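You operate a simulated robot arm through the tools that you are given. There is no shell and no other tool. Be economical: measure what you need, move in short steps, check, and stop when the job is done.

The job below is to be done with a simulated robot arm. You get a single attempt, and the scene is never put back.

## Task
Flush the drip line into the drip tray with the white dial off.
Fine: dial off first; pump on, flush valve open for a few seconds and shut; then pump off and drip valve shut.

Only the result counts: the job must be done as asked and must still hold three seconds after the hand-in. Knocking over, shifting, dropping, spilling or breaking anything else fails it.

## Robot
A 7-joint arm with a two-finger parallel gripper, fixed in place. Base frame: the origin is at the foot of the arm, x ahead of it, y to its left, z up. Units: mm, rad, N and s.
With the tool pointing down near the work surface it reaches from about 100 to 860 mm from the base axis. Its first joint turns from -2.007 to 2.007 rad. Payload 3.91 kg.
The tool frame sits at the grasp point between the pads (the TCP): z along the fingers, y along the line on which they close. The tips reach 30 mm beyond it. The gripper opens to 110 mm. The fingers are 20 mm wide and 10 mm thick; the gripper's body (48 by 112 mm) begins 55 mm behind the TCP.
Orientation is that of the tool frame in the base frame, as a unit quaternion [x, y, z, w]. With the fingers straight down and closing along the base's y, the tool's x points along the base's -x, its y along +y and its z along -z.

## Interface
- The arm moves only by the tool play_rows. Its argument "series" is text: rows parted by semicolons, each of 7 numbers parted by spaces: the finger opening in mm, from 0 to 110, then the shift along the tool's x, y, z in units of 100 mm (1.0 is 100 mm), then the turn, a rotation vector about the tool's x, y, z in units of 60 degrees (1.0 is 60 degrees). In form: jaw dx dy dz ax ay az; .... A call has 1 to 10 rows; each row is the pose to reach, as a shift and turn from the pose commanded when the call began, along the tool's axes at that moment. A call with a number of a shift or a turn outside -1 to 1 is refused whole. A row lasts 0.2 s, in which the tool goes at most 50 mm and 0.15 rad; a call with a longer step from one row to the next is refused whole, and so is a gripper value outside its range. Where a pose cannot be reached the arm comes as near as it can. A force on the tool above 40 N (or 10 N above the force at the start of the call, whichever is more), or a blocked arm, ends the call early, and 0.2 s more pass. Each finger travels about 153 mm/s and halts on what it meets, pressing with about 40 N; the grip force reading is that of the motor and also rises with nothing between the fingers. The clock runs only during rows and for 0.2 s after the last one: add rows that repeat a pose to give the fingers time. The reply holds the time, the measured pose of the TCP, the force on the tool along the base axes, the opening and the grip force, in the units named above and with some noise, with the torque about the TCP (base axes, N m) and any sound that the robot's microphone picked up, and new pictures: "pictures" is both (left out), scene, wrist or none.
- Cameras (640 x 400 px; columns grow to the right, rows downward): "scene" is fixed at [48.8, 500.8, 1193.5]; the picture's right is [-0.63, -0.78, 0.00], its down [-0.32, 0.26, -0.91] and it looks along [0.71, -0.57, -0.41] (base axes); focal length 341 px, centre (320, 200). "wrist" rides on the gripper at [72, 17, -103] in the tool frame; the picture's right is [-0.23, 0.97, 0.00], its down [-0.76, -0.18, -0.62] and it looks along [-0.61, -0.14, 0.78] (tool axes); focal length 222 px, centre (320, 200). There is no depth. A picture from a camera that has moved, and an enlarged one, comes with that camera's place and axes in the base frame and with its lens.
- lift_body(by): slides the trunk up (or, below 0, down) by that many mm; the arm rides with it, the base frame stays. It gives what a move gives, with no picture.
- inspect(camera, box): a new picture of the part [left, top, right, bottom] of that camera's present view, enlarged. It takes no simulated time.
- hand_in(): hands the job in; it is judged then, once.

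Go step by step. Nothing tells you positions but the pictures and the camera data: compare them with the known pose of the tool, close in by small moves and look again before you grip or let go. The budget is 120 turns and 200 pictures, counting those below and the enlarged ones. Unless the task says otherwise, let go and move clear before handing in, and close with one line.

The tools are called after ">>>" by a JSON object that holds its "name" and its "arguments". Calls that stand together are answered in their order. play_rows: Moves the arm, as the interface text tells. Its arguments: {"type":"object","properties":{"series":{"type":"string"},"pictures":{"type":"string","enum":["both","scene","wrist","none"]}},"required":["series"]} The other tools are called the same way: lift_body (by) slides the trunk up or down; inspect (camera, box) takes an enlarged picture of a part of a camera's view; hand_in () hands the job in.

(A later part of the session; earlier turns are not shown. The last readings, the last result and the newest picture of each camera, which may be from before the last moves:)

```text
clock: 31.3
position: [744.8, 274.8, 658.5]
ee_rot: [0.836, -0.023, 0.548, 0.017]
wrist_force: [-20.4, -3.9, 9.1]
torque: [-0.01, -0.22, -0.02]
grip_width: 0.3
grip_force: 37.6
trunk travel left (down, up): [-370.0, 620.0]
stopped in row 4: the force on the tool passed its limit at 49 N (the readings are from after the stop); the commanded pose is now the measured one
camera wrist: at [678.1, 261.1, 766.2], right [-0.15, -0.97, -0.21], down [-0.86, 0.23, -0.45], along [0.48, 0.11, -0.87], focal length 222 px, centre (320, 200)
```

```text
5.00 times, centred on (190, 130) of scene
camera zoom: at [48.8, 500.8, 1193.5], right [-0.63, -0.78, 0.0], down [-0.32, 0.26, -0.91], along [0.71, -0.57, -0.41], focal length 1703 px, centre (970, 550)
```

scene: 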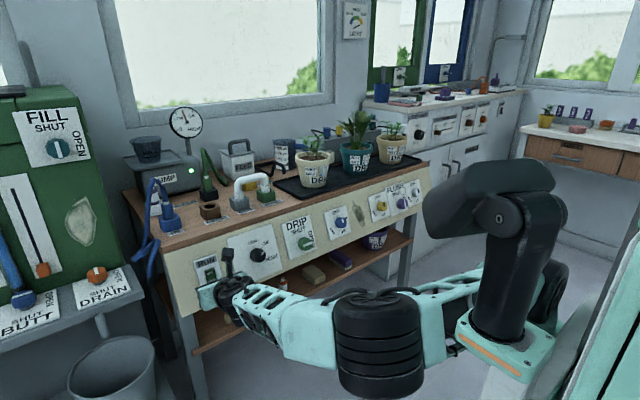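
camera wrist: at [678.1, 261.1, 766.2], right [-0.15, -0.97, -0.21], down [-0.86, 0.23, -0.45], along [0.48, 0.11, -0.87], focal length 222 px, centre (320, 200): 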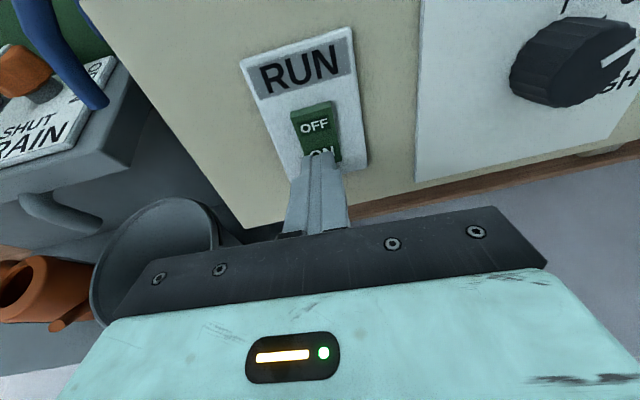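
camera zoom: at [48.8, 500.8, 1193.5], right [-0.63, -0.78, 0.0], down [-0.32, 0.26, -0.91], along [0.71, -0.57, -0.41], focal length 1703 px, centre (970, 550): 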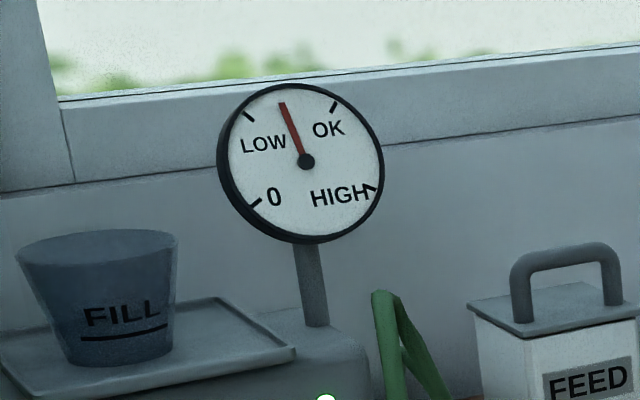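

The pump is running: its lamp is green and the gauge is near OK. I'll retreat and head back to the FLUSH valve.

>>> {"name": "play_rows", "arguments": {"series": "0 0 0 -0.25 0 0 0; 0 0.15 0 -0.5 0 0 0; 0 0.35 0 -0.5 0 0 0; 40 0.35 0 -0.5 0 0 0", "pictures": "none"}}

>>> {"name": "play_rows", "arguments": {"series": "40 0 0.4 0 0 0 0; 40 0 0.8 0 0 0 0; 40 0 1 0 0 0 0", "pictures": "scene"}}

>>> {"name": "inspect", "arguments": {"camera": "scene", "box": [140, 90, 240, 170]}}

```text
clock: 32.3
position: [718.6, 269.0, 703.8]
ee_rot: [0.836, -0.023, 0.548, 0.027]
wrist_force: [-0.7, 0.1, -0.5]
torque: [-0.03, -0.04, 0.01]
grip_width: 39.9
grip_force: 0.0
trunk travel left (down, up): [-370.0, 620.0]
```

```text
clock: 33.1
position: [717.4, 163.2, 709.9]
ee_rot: [0.838, -0.038, 0.545, 0.023]
wrist_force: [0.0, 0.6, -0.2]
torque: [-0.03, 0.0, -0.01]
grip_width: 40.0
grip_force: 0.0
trunk travel left (down, up): [-370.0, 620.0]
```

scene: 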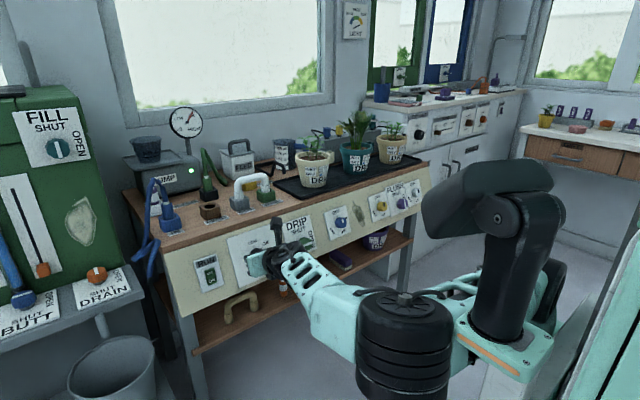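

```text
5.00 times, centred on (190, 130) of scene
camera zoom: at [48.8, 500.8, 1193.5], right [-0.63, -0.78, 0.0], down [-0.32, 0.26, -0.91], along [0.71, -0.57, -0.41], focal length 1703 px, centre (970, 550)
```

zoom: 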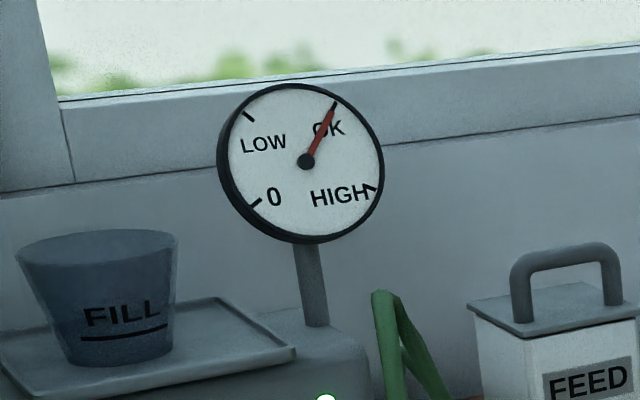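

Gauge reads OK. I'll keep moving right.

>>> {"name": "play_rows", "arguments": {"series": "40 0 0.4 0 0 0 0; 40 0 0.8 0 0 0 0; 40 0 1 0 0 0 0", "pictures": "none"}}

>>> {"name": "play_rows", "arguments": {"series": "40 0 0.4 0 0 0 0; 40 0 0.8 0 0 0 0; 40 0 1 0 0 0 0", "pictures": "scene"}}

```text
clock: 33.9
position: [702.7, 76.8, 710.4]
ee_rot: [0.836, -0.023, 0.548, 0.017]
wrist_force: [-0.2, -1.1, 0.5]
torque: [0.02, 0.01, -0.01]
grip_width: 40.1
grip_force: 0.0
trunk travel left (down, up): [-370.0, 620.0]
```

```text
clock: 34.7
position: [697.0, -21.6, 712.0]
ee_rot: [0.837, -0.023, 0.547, 0.017]
wrist_force: [-0.1, 0.0, 0.0]
torque: [-0.02, 0.03, -0.01]
grip_width: 39.9
grip_force: 0.0
trunk travel left (down, up): [-370.0, 620.0]
```

scene: 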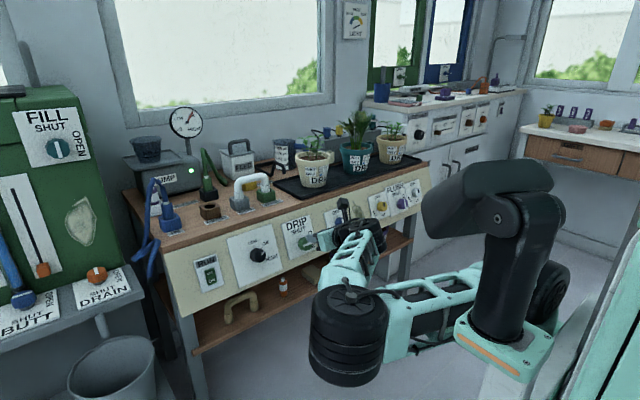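

>>> {"name": "play_rows", "arguments": {"series": "40 0 0.4 0 0.051 0.004 -0.019; 40 0 0.8 0 0.051 0.004 -0.019; 40 0 1 0 0.051 0.004 -0.019; 40 0 1 0 0.051 0.004 -0.019", "pictures": "none"}}

>>> {"name": "play_rows", "arguments": {"series": "40 0 0.4 0 0 0 0; 40 0 0.8 0 0 0 0; 40 0 1 0 0 0 0", "pictures": "scene"}}

```text
clock: 35.7
position: [692.8, -122.5, 711.8]
ee_rot: [0.836, 0.0, 0.548, -0.001]
wrist_force: [-0.3, -0.7, 0.0]
torque: [0.02, 0.02, 0.01]
grip_width: 40.2
grip_force: 0.1
trunk travel left (down, up): [-370.0, 620.0]
```

```text
clock: 36.5
position: [691.8, -223.5, 710.8]
ee_rot: [0.836, 0.0, 0.548, 0.0]
wrist_force: [0.5, 0.3, 0.2]
torque: [0.0, 0.0, -0.02]
grip_width: 40.2
grip_force: 0.1
trunk travel left (down, up): [-370.0, 620.0]
```

scene: 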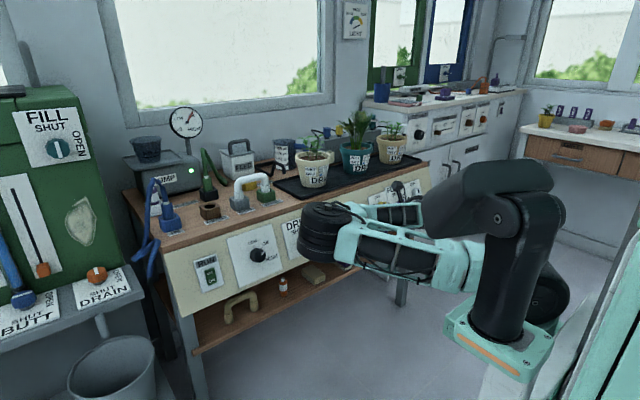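

>>> {"name": "play_rows", "arguments": {"series": "40 0 0.4 0 0 0 0; 40 0 0.8 0 0 0 0; 40 0 1 0 0 0 0", "pictures": "scene"}}

>>> {"name": "play_rows", "arguments": {"series": "40 0 0.4 0 0 0 0; 40 0 0.8 0 0 0 0; 40 0 1 0 0 0 0", "pictures": "scene"}}

```text
clock: 37.3
position: [692.6, -323.9, 710.8]
ee_rot: [0.836, -0.001, 0.549, 0.0]
wrist_force: [-0.3, 0.4, -0.1]
torque: [-0.01, 0.01, -0.01]
grip_width: 39.8
grip_force: 0.1
trunk travel left (down, up): [-370.0, 620.0]
```

scene: 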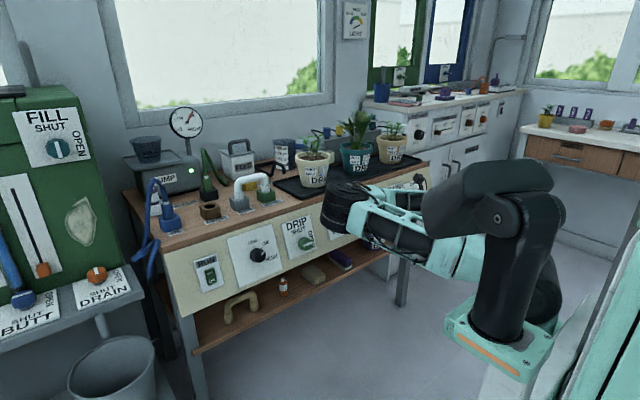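

```text
clock: 38.1
position: [690.5, -422.7, 711.1]
ee_rot: [0.836, 0.0, 0.549, 0.0]
wrist_force: [0.4, 0.5, 0.5]
torque: [-0.02, -0.02, -0.02]
grip_width: 39.8
grip_force: 0.1
trunk travel left (down, up): [-370.0, 620.0]
```

scene: 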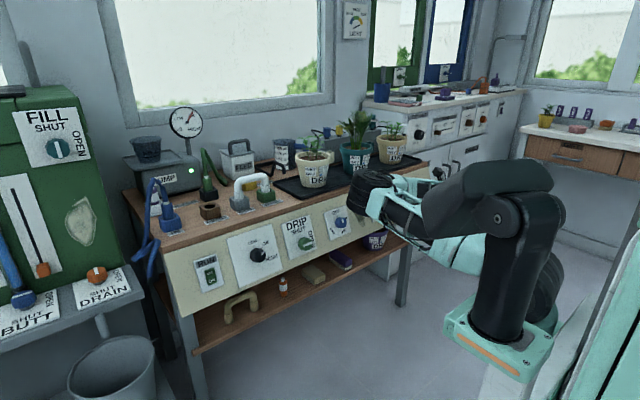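

>>> {"name": "play_rows", "arguments": {"series": "64 -0.18 0.4 0 0 0 0; 64 -0.185 0.49 0.2 0 0 0; 64 -0.185 0.496 0.36 0 0 0; 64 -0.185 0.496 0.36 0 0 0", "pictures": "wrist"}}

>>> {"name": "inspect", "arguments": {"camera": "wrist", "box": [200, 60, 440, 220]}}

```text
clock: 39.1
position: [718.6, -472.9, 678.5]
ee_rot: [0.837, 0.0, 0.548, 0.0]
wrist_force: [0.3, 0.6, -0.6]
torque: [0.02, -0.02, -0.03]
grip_width: 64.1
grip_force: 0.2
trunk travel left (down, up): [-370.0, 620.0]
camera wrist: at [651.7, -490.7, 785.7], right [-0.09, -0.97, -0.21], down [-0.87, 0.18, -0.45], along [0.48, 0.14, -0.87], focal length 222 px, centre (320, 200)
```

wrist: 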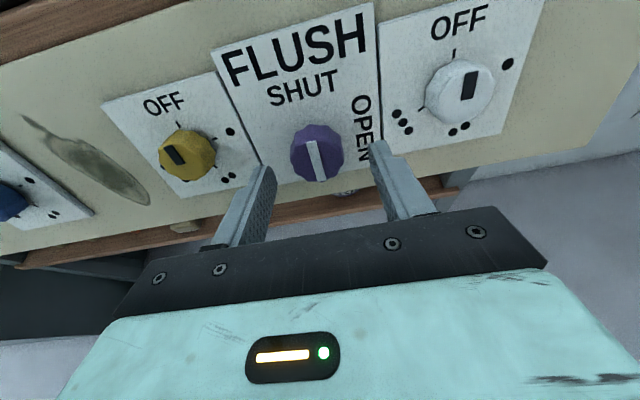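

```text
2.50 times, centred on (320, 140) of wrist
camera zoom: at [651.7, -490.7, 785.7], right [-0.09, -0.97, -0.21], down [-0.87, 0.18, -0.45], along [0.48, 0.14, -0.87], focal length 555 px, centre (320, 350)
```

zoom: 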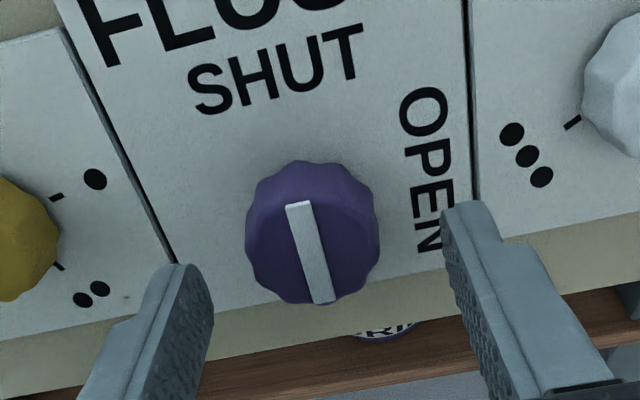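

>>> {"name": "play_rows", "arguments": {"series": "64 -0.02 -0.02 0.12 0 0 0; 64 -0.02 -0.02 0.22 0 0 0; 64 -0.02 -0.02 0.3 0 0 0; 20 -0.02 -0.02 0.3 0 0 0; 20 -0.02 -0.02 0.3 0 0 0; 20 -0.02 -0.02 0.3 0 0 0", "pictures": "wrist"}}

```text
clock: 40.5
position: [743.1, -469.8, 664.6]
ee_rot: [0.836, -0.001, 0.548, 0.0]
wrist_force: [-2.2, 2.8, -0.2]
torque: [0.04, -0.18, 0.0]
grip_width: 39.2
grip_force: 44.9
trunk travel left (down, up): [-370.0, 620.0]
camera wrist: at [677.4, -487.9, 772.3], right [-0.09, -0.97, -0.21], down [-0.87, 0.18, -0.45], along [0.48, 0.14, -0.87], focal length 222 px, centre (320, 200)
```

wrist: 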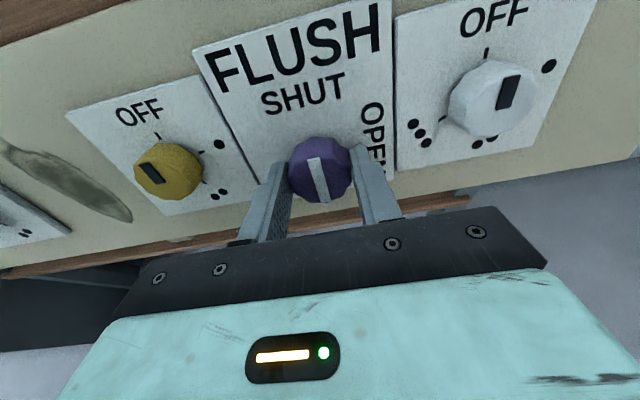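

Gripped. I'll turn clockwise toward OPEN, 60° then 30°.

>>> {"name": "play_rows", "arguments": {"series": "20 0 0 0 0 0 0.14; 20 0 0 0 0 0 0.28; 20 0 0 0 0 0 0.42; 20 0 0 0 0 0 0.56; 20 0 0 0 0 0 0.7; 20 0 0 0 0 0 0.84; 20 0 0 0 0 0 0.98; 20 0 0 0 0 0 1", "pictures": "none"}}

>>> {"name": "play_rows", "arguments": {"series": "20 0 0 0 0 0 0.14; 20 0 0 0 0 0 0.28; 20 0 0 0 0 0 0.42; 20 0 0 0 0 0 0.5; 20 0 0 0 0 0 0.5", "pictures": "both"}}

```text
clock: 42.3
position: [743.1, -469.6, 664.9]
ee_rot: [0.724, -0.418, 0.475, -0.275]
wrist_force: [4.1, 0.7, 0.9]
torque: [0.39, -0.09, 1.16]
grip_width: 39.6
grip_force: 45.6
trunk travel left (down, up): [-370.0, 620.0]
```

```text
clock: 43.5
position: [742.8, -468.8, 664.9]
ee_rot: [-0.59, 0.593, -0.387, 0.388]
wrist_force: [8.8, 3.2, -2.1]
torque: [0.25, -0.77, 0.63]
grip_width: 39.7
grip_force: 45.3
trunk travel left (down, up): [-370.0, 620.0]
camera wrist: at [641.5, -543.1, 690.8], right [-0.39, 0.23, -0.89], down [-0.5, 0.76, 0.41], along [0.77, 0.61, -0.18], focal length 222 px, centre (320, 200)
```

scene: 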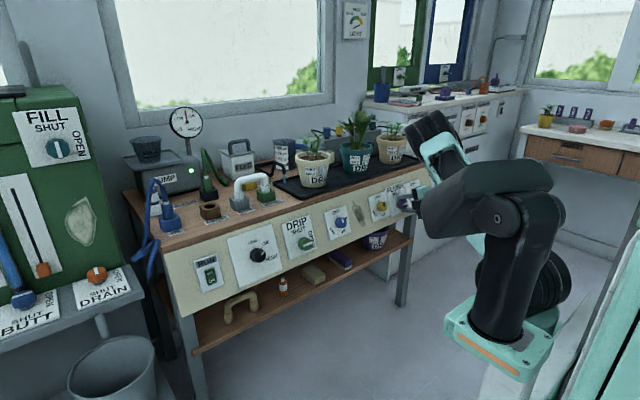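
wrist: 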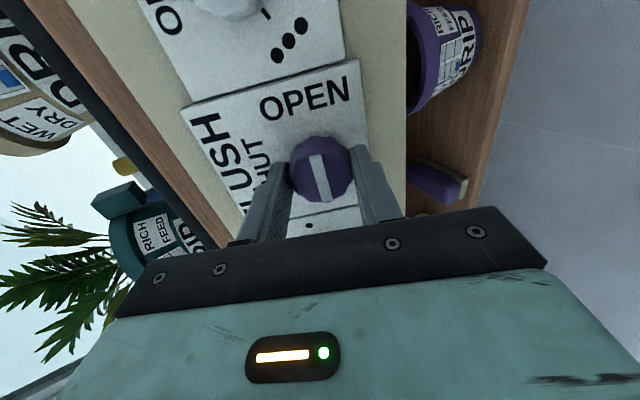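

FLUSH is open and the gauge has dropped a little. I'll hold it for about 4 s.

>>> {"name": "play_rows", "arguments": {"series": "20 0 0 0 0 0 0; 20 0 0 0 0 0 0; 20 0 0 0 0 0 0; 20 0 0 0 0 0 0; 20 0 0 0 0 0 0; 20 0 0 0 0 0 0; 20 0 0 0 0 0 0; 20 0 0 0 0 0 0; 20 0 0 0 0 0 0; 20 0 0 0 0 0 0", "pictures": "none"}}

>>> {"name": "inspect", "arguments": {"camera": "scene", "box": [160, 90, 440, 260]}}

>>> {"name": "play_rows", "arguments": {"series": "20 0 0 0 0 0 0; 20 0 0 0 0 0 0; 20 0 0 0 0 0 0; 20 0 0 0 0 0 0; 20 0 0 0 0 0 0; 20 0 0 0 0 0 0; 20 0 0 0 0 0 0; 20 0 0 0 0 0 0", "pictures": "none"}}

```text
clock: 45.7
position: [743.2, -468.9, 665.6]
ee_rot: [-0.591, 0.592, -0.387, 0.388]
wrist_force: [9.1, 5.5, -3.9]
torque: [-0.01, -0.87, 0.05]
grip_width: 39.7
grip_force: 44.9
trunk travel left (down, up): [-370.0, 620.0]
```

```text
2.29 times, centred on (300, 175) of scene
camera zoom: at [48.8, 500.8, 1193.5], right [-0.63, -0.78, 0.0], down [-0.32, 0.26, -0.91], along [0.71, -0.57, -0.41], focal length 779 px, centre (366, 257)
```

zoom: 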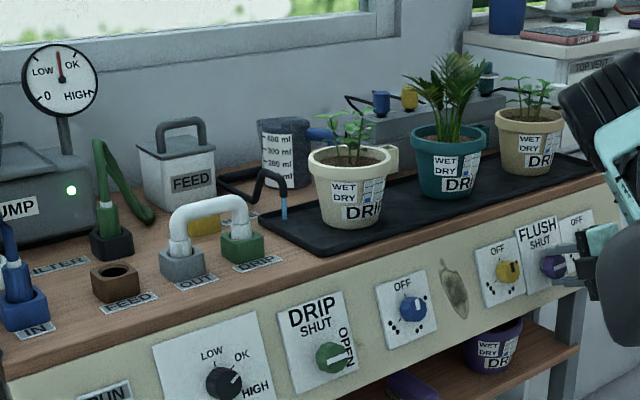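

```text
clock: 47.5
position: [744.0, -469.4, 666.4]
ee_rot: [-0.591, 0.592, -0.388, 0.387]
wrist_force: [8.4, 4.3, -4.7]
torque: [0.05, -0.81, 0.14]
grip_width: 39.6
grip_force: 45.0
trunk travel left (down, up): [-370.0, 620.0]
```

Water is running from the flush spout into the tray. It has had a few seconds, so I'll shut FLUSH.

>>> {"name": "play_rows", "arguments": {"series": "20 0 0 0 0 0 -0.14; 20 0 0 0 0 0 -0.28; 20 0 0 0 0 0 -0.42; 20 0 0 0 0 0 -0.56; 20 0 0 0 0 0 -0.7; 20 0 0 0 0 0 -0.84; 20 0 0 0 0 0 -0.98; 20 0 0 0 0 0 -1", "pictures": "none"}}

>>> {"name": "play_rows", "arguments": {"series": "20 0 0 0 0 0 -0.14; 20 0 0 0 0 0 -0.28; 20 0 0 0 0 0 -0.42; 20 0 0 0 0 0 -0.54; 20 0 0 0 0 0 -0.54", "pictures": "wrist"}}

>>> {"name": "inspect", "arguments": {"camera": "scene", "box": [160, 90, 440, 260]}}

```text
clock: 49.3
position: [741.5, -469.0, 666.1]
ee_rot: [0.808, -0.215, 0.531, -0.142]
wrist_force: [-3.7, 8.2, 4.9]
torque: [-0.01, -0.26, -0.01]
grip_width: 39.6
grip_force: 45.2
trunk travel left (down, up): [-370.0, 620.0]
```

```text
clock: 50.5
position: [742.3, -468.7, 665.2]
ee_rot: [0.836, 0.017, 0.549, 0.013]
wrist_force: [-1.9, 3.2, 0.9]
torque: [0.56, 0.21, 0.04]
grip_width: 39.3
grip_force: 44.6
trunk travel left (down, up): [-370.0, 620.0]
camera wrist: at [676.9, -484.7, 773.3], right [-0.08, -0.98, -0.17], down [-0.88, 0.15, -0.46], along [0.47, 0.11, -0.87], focal length 222 px, centre (320, 200)
```

wrist: 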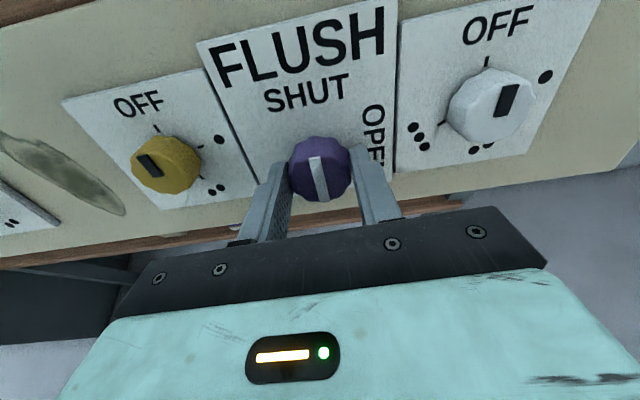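

```text
2.29 times, centred on (300, 175) of scene
camera zoom: at [48.8, 500.8, 1193.5], right [-0.63, -0.78, 0.0], down [-0.32, 0.26, -0.91], along [0.71, -0.57, -0.41], focal length 779 px, centre (366, 257)
```

zoom: 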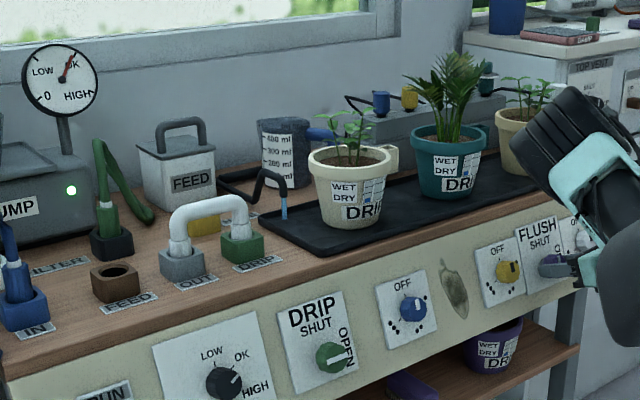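

Gauge is back to OK. I'll release, retreat and check the valve and the spout.

>>> {"name": "play_rows", "arguments": {"series": "64 0 0 0 0 0 0; 64 0 0 0 0 0 0; 64 0 0 -0.2 0 0 0; 64 0 0 -0.45 0 0 0; 64 0.2 0 -0.55 0 0 0; 40 0.35 0 -0.55 0 0 0", "pictures": "wrist"}}

>>> {"name": "inspect", "arguments": {"camera": "scene", "box": [240, 130, 340, 210]}}

>>> {"name": "inspect", "arguments": {"camera": "wrist", "box": [200, 60, 440, 220]}}

```text
clock: 51.9
position: [705.3, -468.2, 720.6]
ee_rot: [0.836, 0.017, 0.548, 0.012]
wrist_force: [0.2, 0.2, 0.6]
torque: [0.02, -0.01, -0.04]
grip_width: 40.1
grip_force: 0.0
trunk travel left (down, up): [-370.0, 620.0]
camera wrist: at [640.5, -483.3, 827.9], right [-0.08, -0.98, -0.17], down [-0.88, 0.15, -0.46], along [0.47, 0.12, -0.87], focal length 222 px, centre (320, 200)
```

wrist: 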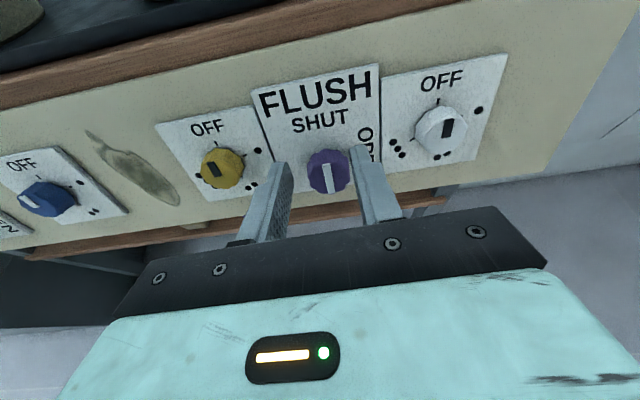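

```text
5.00 times, centred on (290, 170) of scene
camera zoom: at [48.8, 500.8, 1193.5], right [-0.63, -0.78, 0.0], down [-0.32, 0.26, -0.91], along [0.71, -0.57, -0.41], focal length 1703 px, centre (470, 350)
```

zoom: 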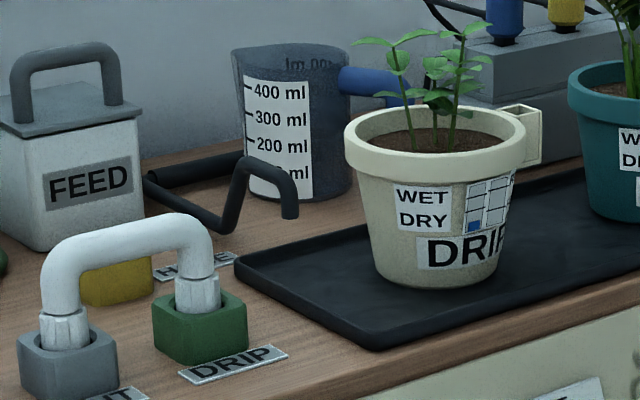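

```text
2.50 times, centred on (320, 140) of wrist
camera zoom: at [640.5, -483.3, 827.9], right [-0.08, -0.98, -0.17], down [-0.88, 0.15, -0.46], along [0.47, 0.12, -0.87], focal length 555 px, centre (320, 350)
```

zoom: 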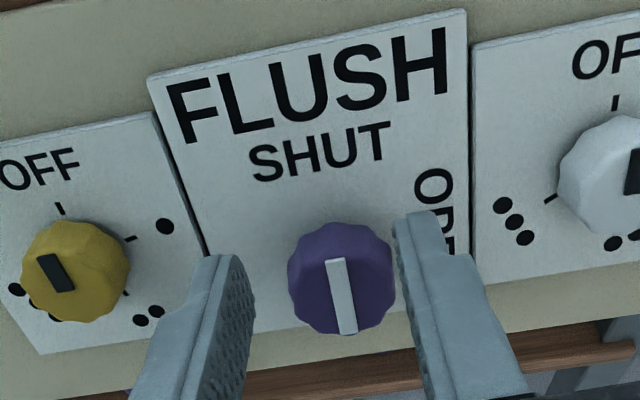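

Flow has stopped and FLUSH is shut. I'll head back to RUN to switch the pump off.

>>> {"name": "play_rows", "arguments": {"series": "40 0 -0.4 0 0 0 0.039; 40 0 -0.8 0 0 0 0.039; 40 0 -1 0 0 0 0.039", "pictures": "none"}}

>>> {"name": "play_rows", "arguments": {"series": "40 0 -0.4 0 0 0 0; 40 0 -0.8 0 0 0 0; 40 0 -1 0 0 0 0", "pictures": "none"}}

>>> {"name": "play_rows", "arguments": {"series": "40 0 -0.4 0 0 0 0; 40 0 -0.8 0 0 0 0; 40 0 -1 0 0 0 0", "pictures": "none"}}

>>> {"name": "play_rows", "arguments": {"series": "40 0 -0.4 0 0 0 0; 40 0 -0.8 0 0 0 0; 40 0 -1 0 0 0 0", "pictures": "none"}}

>>> {"name": "play_rows", "arguments": {"series": "40 0 -0.4 0 0 0 0; 40 0 -0.8 0 0 0 0; 40 0 -1 0 0 0 0", "pictures": "both"}}

```text
clock: 52.7
position: [704.1, -368.2, 718.4]
ee_rot: [0.836, -0.001, 0.548, 0.001]
wrist_force: [-0.8, -0.8, 0.5]
torque: [0.01, 0.02, 0.01]
grip_width: 40.0
grip_force: 0.1
trunk travel left (down, up): [-370.0, 620.0]
```

```text
clock: 53.5
position: [705.4, -267.7, 716.5]
ee_rot: [0.836, -0.001, 0.548, 0.001]
wrist_force: [-0.9, 1.7, 0.5]
torque: [-0.01, 0.03, -0.01]
grip_width: 40.1
grip_force: 0.1
trunk travel left (down, up): [-370.0, 620.0]
```

```text
clock: 54.3
position: [703.0, -170.5, 715.9]
ee_rot: [0.837, 0.0, 0.548, 0.001]
wrist_force: [-0.2, -0.3, 0.0]
torque: [0.03, 0.02, 0.0]
grip_width: 40.0
grip_force: 0.1
trunk travel left (down, up): [-370.0, 620.0]
```

```text
clock: 55.1
position: [703.1, -68.9, 714.0]
ee_rot: [0.836, -0.001, 0.548, 0.002]
wrist_force: [-0.9, -1.1, -0.1]
torque: [0.0, 0.02, 0.03]
grip_width: 40.2
grip_force: 0.0
trunk travel left (down, up): [-370.0, 620.0]
```

```text
clock: 55.9
position: [705.9, 31.8, 715.0]
ee_rot: [0.837, 0.001, 0.548, 0.0]
wrist_force: [0.9, -0.2, 0.8]
torque: [-0.01, 0.0, 0.02]
grip_width: 39.7
grip_force: 0.0
trunk travel left (down, up): [-370.0, 620.0]
camera wrist: at [639.6, 13.2, 821.8], right [-0.09, -0.97, -0.21], down [-0.87, 0.18, -0.45], along [0.48, 0.14, -0.87], focal length 222 px, centre (320, 200)
```

scene: 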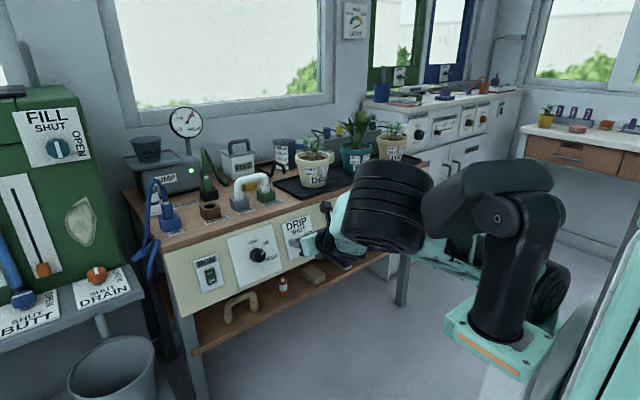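
wrist: 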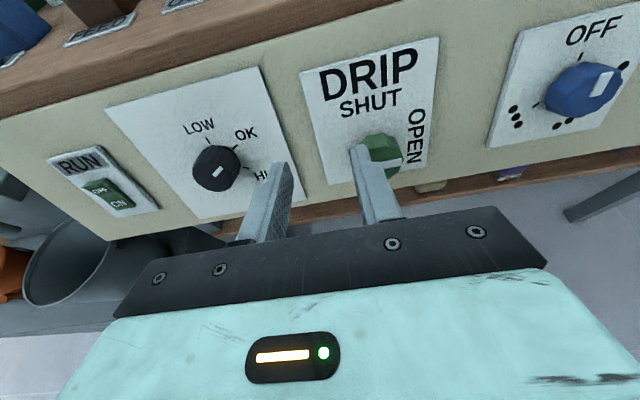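

>>> {"name": "play_rows", "arguments": {"series": "0 0 -0.25 0 0 0 0; 0 0 -0.5 0 0 0 0; 0 0 -0.75 0 0 0 0; 0 0 -1 0 0 0 0", "pictures": "scene"}}

```text
clock: 56.9
position: [716.2, 111.5, 713.6]
ee_rot: [0.837, -0.015, 0.548, 0.014]
wrist_force: [0.4, 0.6, 0.2]
torque: [-0.01, -0.03, 0.0]
grip_width: 0.0
grip_force: 37.4
trunk travel left (down, up): [-370.0, 620.0]
```

scene: 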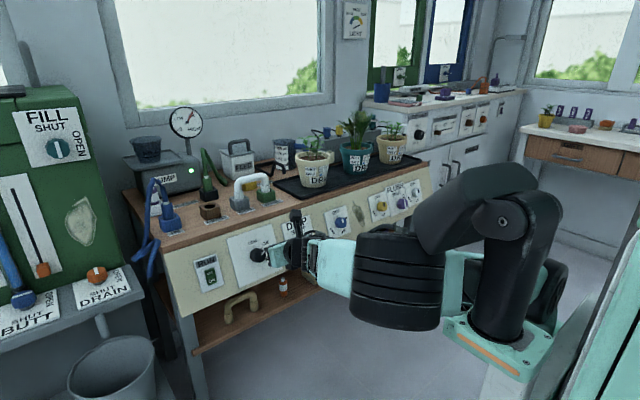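

>>> {"name": "play_rows", "arguments": {"series": "0 0 -0.25 0 0 0 0; 0 0 -0.5 0 0 0 0; 0 0 -0.75 0 0 0 0; 0 0 -1 0 0 0 0; 0 0 -1 0 0 0 0", "pictures": "none"}}

>>> {"name": "play_rows", "arguments": {"series": "0 0 -0.2 0 0 0 0; 0 0 -0.4 0 0 0 0; 0 0 -0.4 0 0 0 0", "pictures": "both"}}

```text
clock: 58.3
position: [725.1, 207.1, 715.2]
ee_rot: [0.836, -0.024, 0.549, 0.014]
wrist_force: [-0.2, 0.2, 0.5]
torque: [-0.01, -0.02, 0.01]
grip_width: 0.0
grip_force: 37.8
trunk travel left (down, up): [-370.0, 620.0]
stopped in row 5: the arm was blocked; the commanded pose is now the measured one
```

```text
clock: 59.1
position: [727.2, 247.5, 715.5]
ee_rot: [0.835, -0.023, 0.549, 0.014]
wrist_force: [-0.3, -0.2, 0.1]
torque: [-0.03, -0.02, -0.01]
grip_width: 0.0
grip_force: 38.2
trunk travel left (down, up): [-370.0, 620.0]
camera wrist: at [659.4, 232.6, 823.0], right [-0.14, -0.97, -0.21], down [-0.86, 0.23, -0.45], along [0.48, 0.12, -0.87], focal length 222 px, centre (320, 200)
```

scene: 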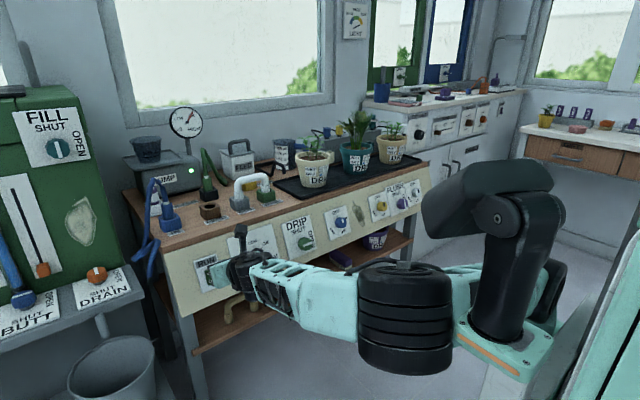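
wrist: 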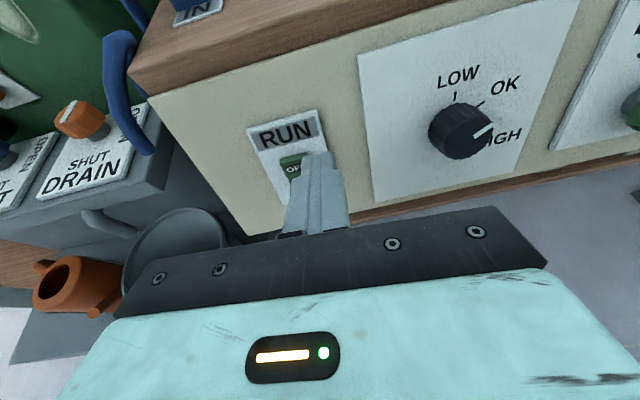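

>>> {"name": "play_rows", "arguments": {"series": "0 -0.15 -0.276 0 0 0 0; 0 -0.238 -0.276 0.05 0 0 0; 0 -0.238 -0.276 0.1 0 0 0; 0 -0.238 -0.276 0.1 0 0 0", "pictures": "wrist"}}

>>> {"name": "inspect", "arguments": {"camera": "wrist", "box": [220, 80, 420, 220]}}

```text
clock: 60.1
position: [726.0, 275.4, 689.1]
ee_rot: [0.836, -0.024, 0.549, 0.014]
wrist_force: [0.8, -0.6, -0.1]
torque: [0.02, 0.01, -0.03]
grip_width: 0.2
grip_force: 37.3
trunk travel left (down, up): [-370.0, 620.0]
camera wrist: at [659.9, 260.4, 797.0], right [-0.14, -0.97, -0.21], down [-0.86, 0.23, -0.45], along [0.48, 0.12, -0.87], focal length 222 px, centre (320, 200)
```

wrist: 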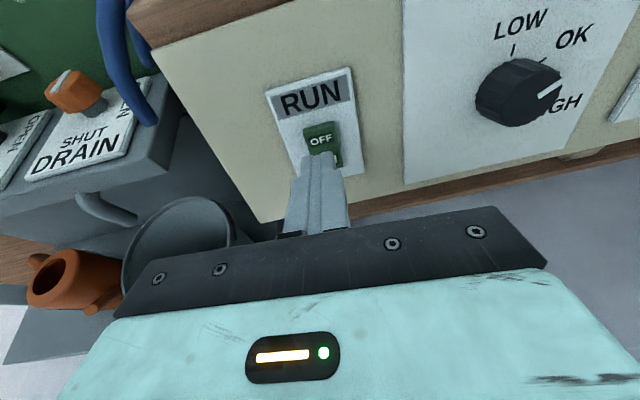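

```text
2.86 times, centred on (320, 150) of wrist
camera zoom: at [659.9, 260.4, 797.0], right [-0.14, -0.97, -0.21], down [-0.86, 0.23, -0.45], along [0.48, 0.12, -0.87], focal length 635 px, centre (320, 343)
```

zoom: 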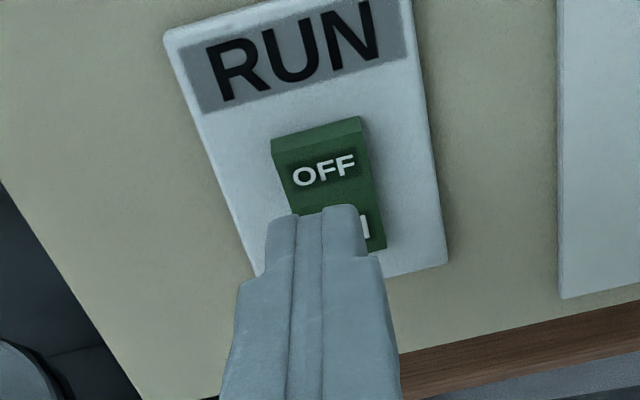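

>>> {"name": "play_rows", "arguments": {"series": "0 0.07 0.02 0 0 0 0; 0 0.07 0.02 0.1 0 0 0; 0 0.07 0.02 0.16 0 0 0; 0 0.07 0.02 0.2 0 0 0; 0 0.07 0.02 0.23 0 0 0; 0 0.07 0.02 0.26 0 0 0; 0 0.07 0.02 0.29 0 0 0", "pictures": "both"}}

>>> {"name": "inspect", "arguments": {"camera": "scene", "box": [140, 90, 260, 200]}}

>>> {"name": "inspect", "arguments": {"camera": "wrist", "box": [220, 80, 420, 220]}}

```text
clock: 61.7
position: [755.4, 271.1, 685.0]
ee_rot: [0.835, -0.024, 0.549, 0.014]
wrist_force: [-24.1, -5.5, 8.6]
torque: [-0.05, 0.35, 0.04]
grip_width: 0.1
grip_force: 37.9
trunk travel left (down, up): [-370.0, 620.0]
camera wrist: at [688.2, 256.5, 792.3], right [-0.14, -0.97, -0.21], down [-0.86, 0.23, -0.45], along [0.48, 0.12, -0.87], focal length 222 px, centre (320, 200)
```

scene: 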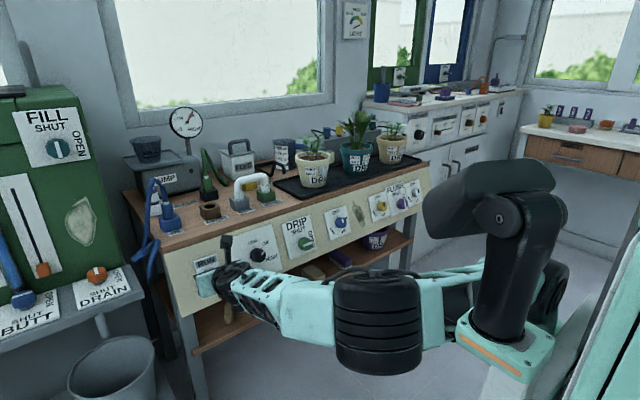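
wrist: 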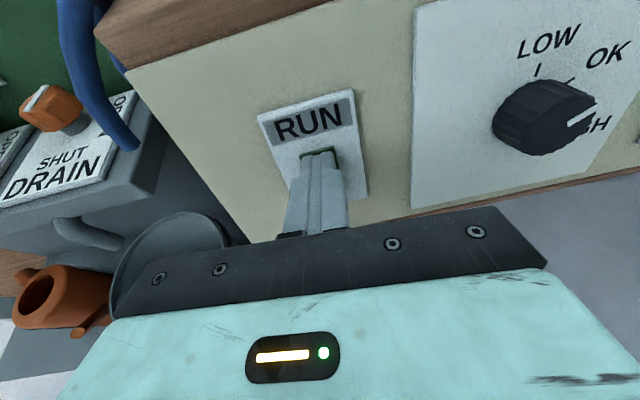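

```text
3.64 times, centred on (200, 145) of scene
camera zoom: at [48.8, 500.8, 1193.5], right [-0.63, -0.78, 0.0], down [-0.32, 0.26, -0.91], along [0.71, -0.57, -0.41], focal length 1239 px, centre (756, 400)
```

zoom: 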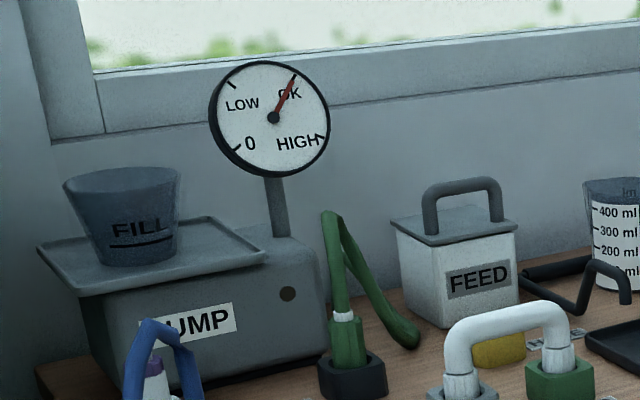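

```text
2.86 times, centred on (320, 150) of wrist
camera zoom: at [688.2, 256.5, 792.3], right [-0.14, -0.97, -0.21], down [-0.86, 0.23, -0.45], along [0.48, 0.12, -0.87], focal length 635 px, centre (320, 343)
```

zoom: 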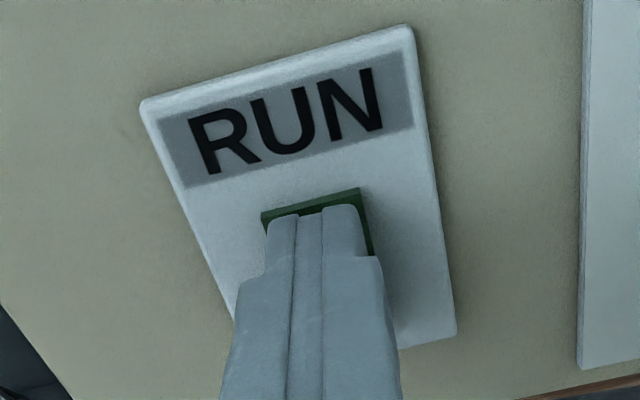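

The pump lamp is off. I'll retreat and go to the DRIP valve.

>>> {"name": "play_rows", "arguments": {"series": "0 0 0 -0.2 0 0 0; 0 0.1 0 -0.4 0 0 0; 0 0.15 0 -0.55 0 0 0; 0 0.15 0 -0.55 0 0 0", "pictures": "scene"}}

>>> {"name": "inspect", "arguments": {"camera": "scene", "box": [140, 90, 300, 300]}}

>>> {"name": "play_rows", "arguments": {"series": "40 0 0.4 0 0 0 0; 40 0 0.8 0 0 0 0; 40 0 1 0 0 0 0", "pictures": "none"}}

>>> {"name": "play_rows", "arguments": {"series": "40 0 0.4 0 0 0 0; 40 0 0.8 0 0 0 0; 40 0 1 0 0 0 0", "pictures": "both"}}

```text
clock: 62.7
position: [724.0, 257.3, 712.5]
ee_rot: [0.834, -0.028, 0.551, 0.031]
wrist_force: [-0.3, 0.4, 0.3]
torque: [-0.02, -0.01, -0.01]
grip_width: 0.0
grip_force: 37.3
trunk travel left (down, up): [-370.0, 620.0]
```

scene: 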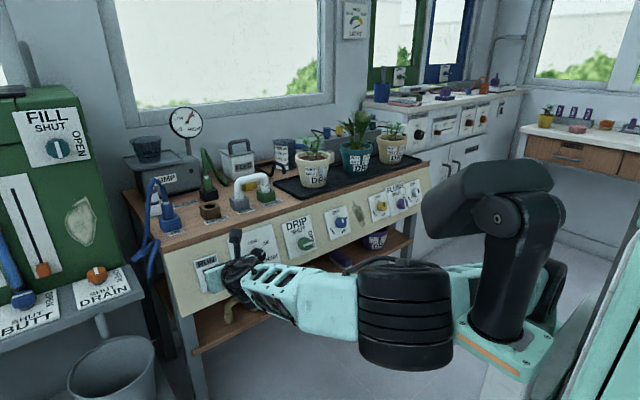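

```text
1.90 times, centred on (220, 195) of scene
camera zoom: at [48.8, 500.8, 1193.5], right [-0.63, -0.78, 0.0], down [-0.32, 0.26, -0.91], along [0.71, -0.57, -0.41], focal length 649 px, centre (510, 210)
```

zoom: 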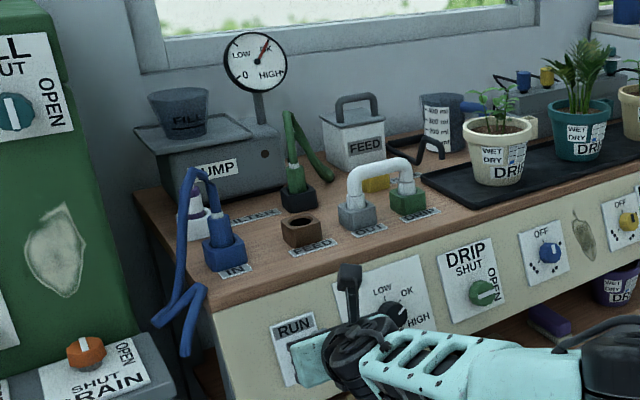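

```text
clock: 63.5
position: [718.4, 153.6, 720.4]
ee_rot: [0.836, -0.042, 0.546, 0.02]
wrist_force: [0.8, 0.5, 0.0]
torque: [-0.01, 0.02, -0.01]
grip_width: 40.2
grip_force: 0.2
trunk travel left (down, up): [-370.0, 620.0]
```

```text
clock: 64.3
position: [701.8, 74.4, 720.4]
ee_rot: [0.835, -0.022, 0.55, 0.013]
wrist_force: [0.0, 0.0, 0.4]
torque: [0.0, 0.02, 0.04]
grip_width: 40.3
grip_force: 0.0
trunk travel left (down, up): [-370.0, 620.0]
camera wrist: at [634.6, 60.2, 826.6], right [-0.14, -0.97, -0.21], down [-0.86, 0.22, -0.45], along [0.48, 0.12, -0.87], focal length 222 px, centre (320, 200)
```

scene: 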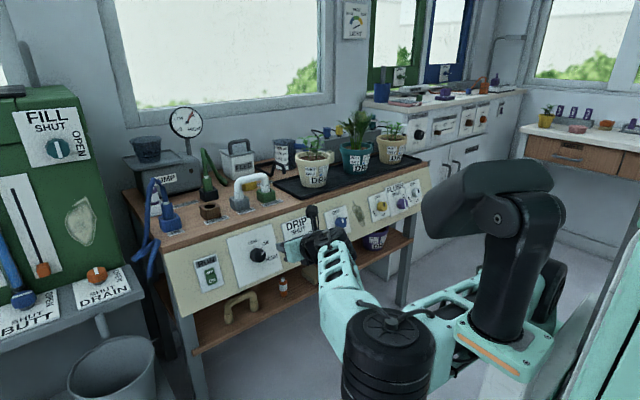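
wrist: 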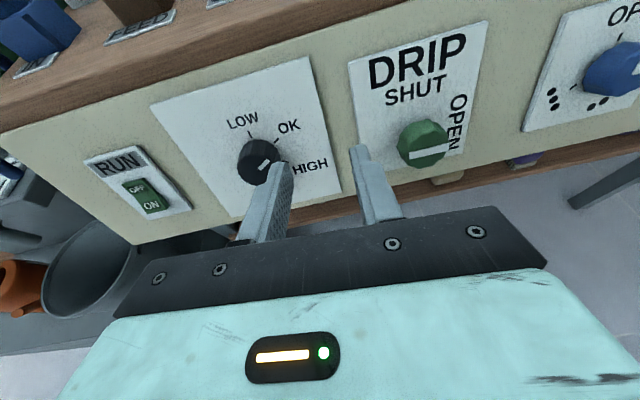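

Next I'll line up in front of DRIP and correct the small skew.

>>> {"name": "play_rows", "arguments": {"series": "64 0 0.4 0 0.05 0 -0.02; 64 0 0.8 0 0.05 0 -0.02; 64 -0.2 0.91 0 0.05 0 -0.02; 64 -0.36 0.91 0.2 0.05 0 -0.02; 64 -0.36 0.91 0.3 0.05 0 -0.02; 64 -0.36 0.91 0.3 0.05 0 -0.02", "pictures": "none"}}

>>> {"name": "play_rows", "arguments": {"series": "64 0 0 0 0 0 0.14; 64 0 0 0 0 0 0.28; 64 0 0 0 0 0 0.42; 64 0 0 0 0 0 0.56; 64 0 0 0 0 0 0.7; 64 0 0 0 0 0 0.84; 64 0 0 0 0 0 0.98; 64 0 0 0 0 0 1; 64 0 0 0 0 0 1", "pictures": "both"}}

```text
clock: 65.7
position: [711.4, -18.1, 674.4]
ee_rot: [0.836, -0.002, 0.548, -0.002]
wrist_force: [-0.2, -0.2, -1.0]
torque: [0.01, 0.05, 0.0]
grip_width: 64.0
grip_force: 0.1
trunk travel left (down, up): [-370.0, 620.0]
```

```text
clock: 67.7
position: [711.7, -17.6, 674.0]
ee_rot: [0.723, -0.419, 0.476, -0.276]
wrist_force: [0.3, 0.3, 0.8]
torque: [0.0, 0.01, 0.01]
grip_width: 63.8
grip_force: 0.0
trunk travel left (down, up): [-370.0, 620.0]
camera wrist: at [624.4, -91.2, 734.8], right [-0.38, -0.29, -0.88], down [-0.66, 0.75, 0.04], along [0.65, 0.6, -0.47], focal length 222 px, centre (320, 200)
```

scene: 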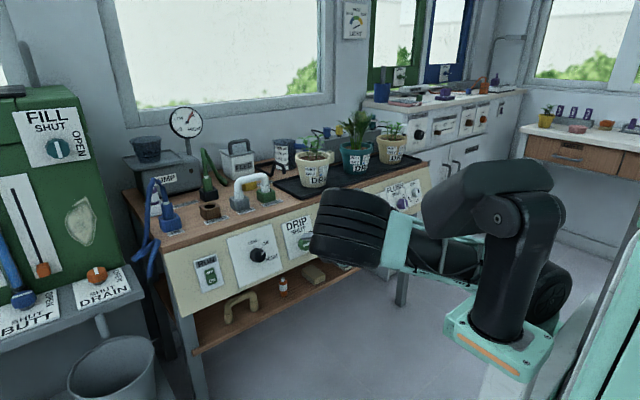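
wrist: 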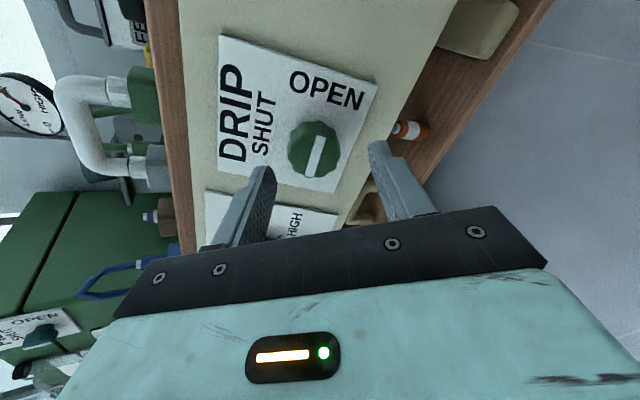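

>>> {"name": "play_rows", "arguments": {"series": "64 -0.02 -0.04 0.15 0 0 0; 64 -0.02 -0.04 0.3 0 0 0; 64 -0.02 -0.04 0.38 0 0 0; 20 -0.02 -0.04 0.38 0 0 0; 20 -0.02 -0.04 0.38 0 0 0; 20 -0.02 -0.04 0.38 0 0 0", "pictures": "wrist"}}

```text
clock: 69.1
position: [747.8, -13.4, 662.4]
ee_rot: [0.723, -0.417, 0.475, -0.279]
wrist_force: [10.7, 2.0, 10.2]
torque: [0.09, -0.46, 0.56]
grip_width: 39.2
grip_force: 44.4
trunk travel left (down, up): [-370.0, 620.0]
camera wrist: at [660.9, -86.2, 722.3], right [-0.38, -0.29, -0.88], down [-0.66, 0.75, 0.04], along [0.65, 0.6, -0.47], focal length 222 px, centre (320, 200)
```

wrist: 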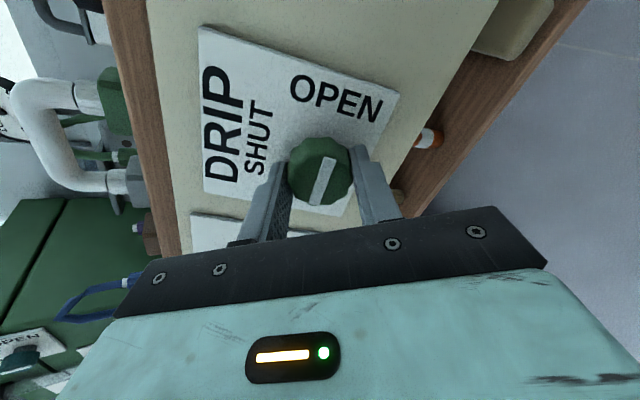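

Gripped. I'll turn counterclockwise 90° to SHUT.

>>> {"name": "play_rows", "arguments": {"series": "20 0 0 0 0 0 -0.14; 20 0 0 0 0 0 -0.28; 20 0 0 0 0 0 -0.42; 20 0 0 0 0 0 -0.56; 20 0 0 0 0 0 -0.7; 20 0 0 0 0 0 -0.84; 20 0 0 0 0 0 -0.98; 20 0 0 0 0 0 -1", "pictures": "wrist"}}

>>> {"name": "play_rows", "arguments": {"series": "20 0 0 0 0 0 -0.14; 20 0 0 0 0 0 -0.28; 20 0 0 0 0 0 -0.42; 20 0 0 0 0 0 -0.52; 20 0 0 0 0 0 -0.52", "pictures": "both"}}

```text
clock: 70.9
position: [745.9, -15.4, 661.4]
ee_rot: [0.836, -0.001, 0.549, 0.0]
wrist_force: [5.6, 0.4, 6.2]
torque: [-0.09, 0.54, -0.29]
grip_width: 38.9
grip_force: 45.1
trunk travel left (down, up): [-370.0, 620.0]
camera wrist: at [679.8, -33.2, 768.7], right [-0.09, -0.97, -0.21], down [-0.87, 0.18, -0.45], along [0.48, 0.14, -0.87], focal length 222 px, centre (320, 200)
```

wrist: 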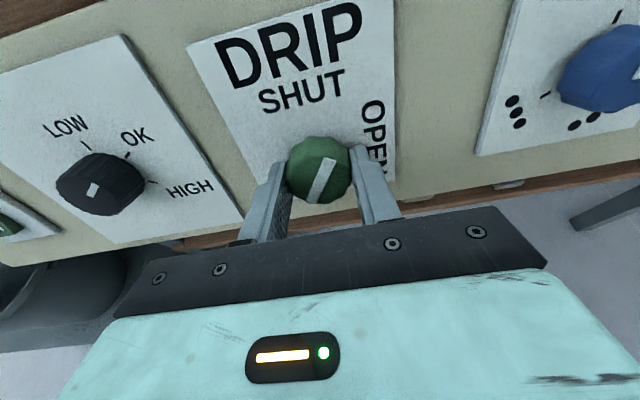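

```text
clock: 72.1
position: [744.9, -16.4, 661.0]
ee_rot: [0.805, 0.223, 0.53, 0.147]
wrist_force: [-11.1, -13.1, 10.3]
torque: [-0.3, 0.08, -0.82]
grip_width: 38.9
grip_force: 45.2
trunk travel left (down, up): [-370.0, 620.0]
camera wrist: at [678.9, 5.4, 767.3], right [0.12, -0.95, 0.28], down [-0.87, -0.24, -0.44], along [0.48, -0.19, -0.85], focal length 222 px, centre (320, 200)
```

scene: 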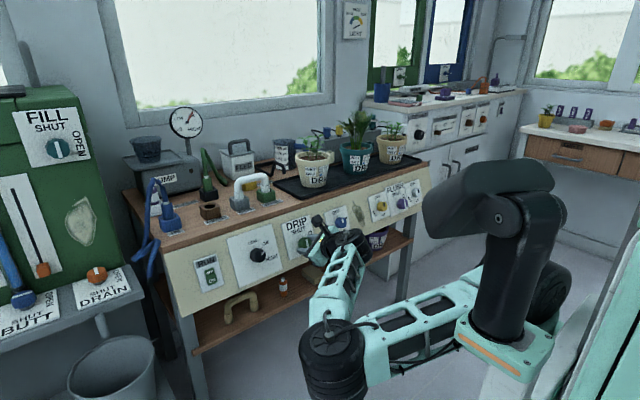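
wrist: 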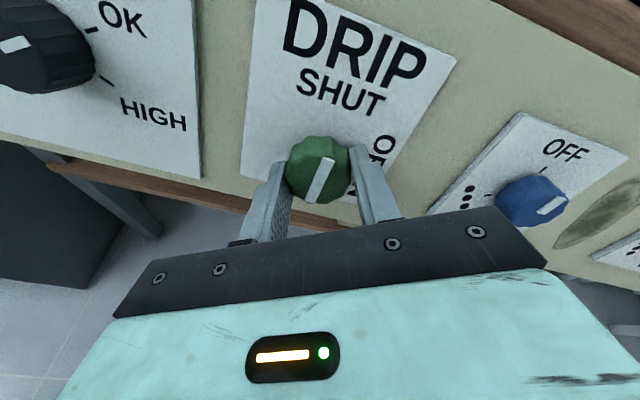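

About 15° remains by comparison with FLUSH, so I'll turn a little further.

>>> {"name": "play_rows", "arguments": {"series": "20 0 0 0 0 0 -0.1; 20 0 0 0 0 0 -0.2; 20 0 0 0 0 0 -0.28; 20 0 0 0 0 0 -0.28", "pictures": "wrist"}}

>>> {"name": "inspect", "arguments": {"camera": "wrist", "box": [200, 60, 440, 220]}}

```text
clock: 73.1
position: [746.9, -16.1, 663.1]
ee_rot: [0.764, 0.339, 0.503, 0.223]
wrist_force: [10.0, -26.7, 12.0]
torque: [0.43, -0.46, -0.37]
grip_width: 39.3
grip_force: 44.7
trunk travel left (down, up): [-370.0, 620.0]
camera wrist: at [676.2, 25.0, 759.0], right [0.22, -0.82, 0.52], down [-0.83, -0.44, -0.35], along [0.52, -0.35, -0.78], focal length 222 px, centre (320, 200)
```

wrist: 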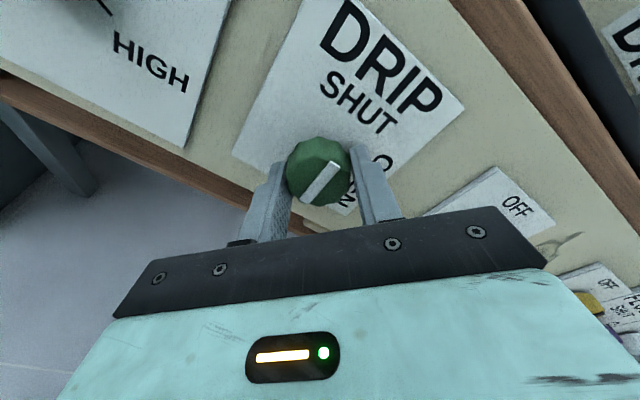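

```text
2.50 times, centred on (320, 140) of wrist
camera zoom: at [676.2, 25.0, 759.0], right [0.22, -0.82, 0.52], down [-0.83, -0.44, -0.35], along [0.52, -0.35, -0.78], focal length 555 px, centre (320, 350)
```

zoom: 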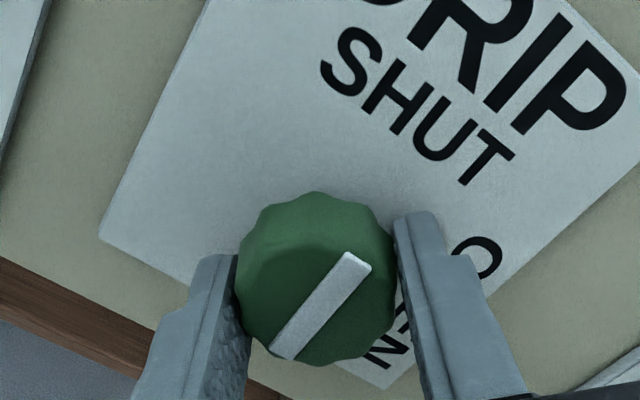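

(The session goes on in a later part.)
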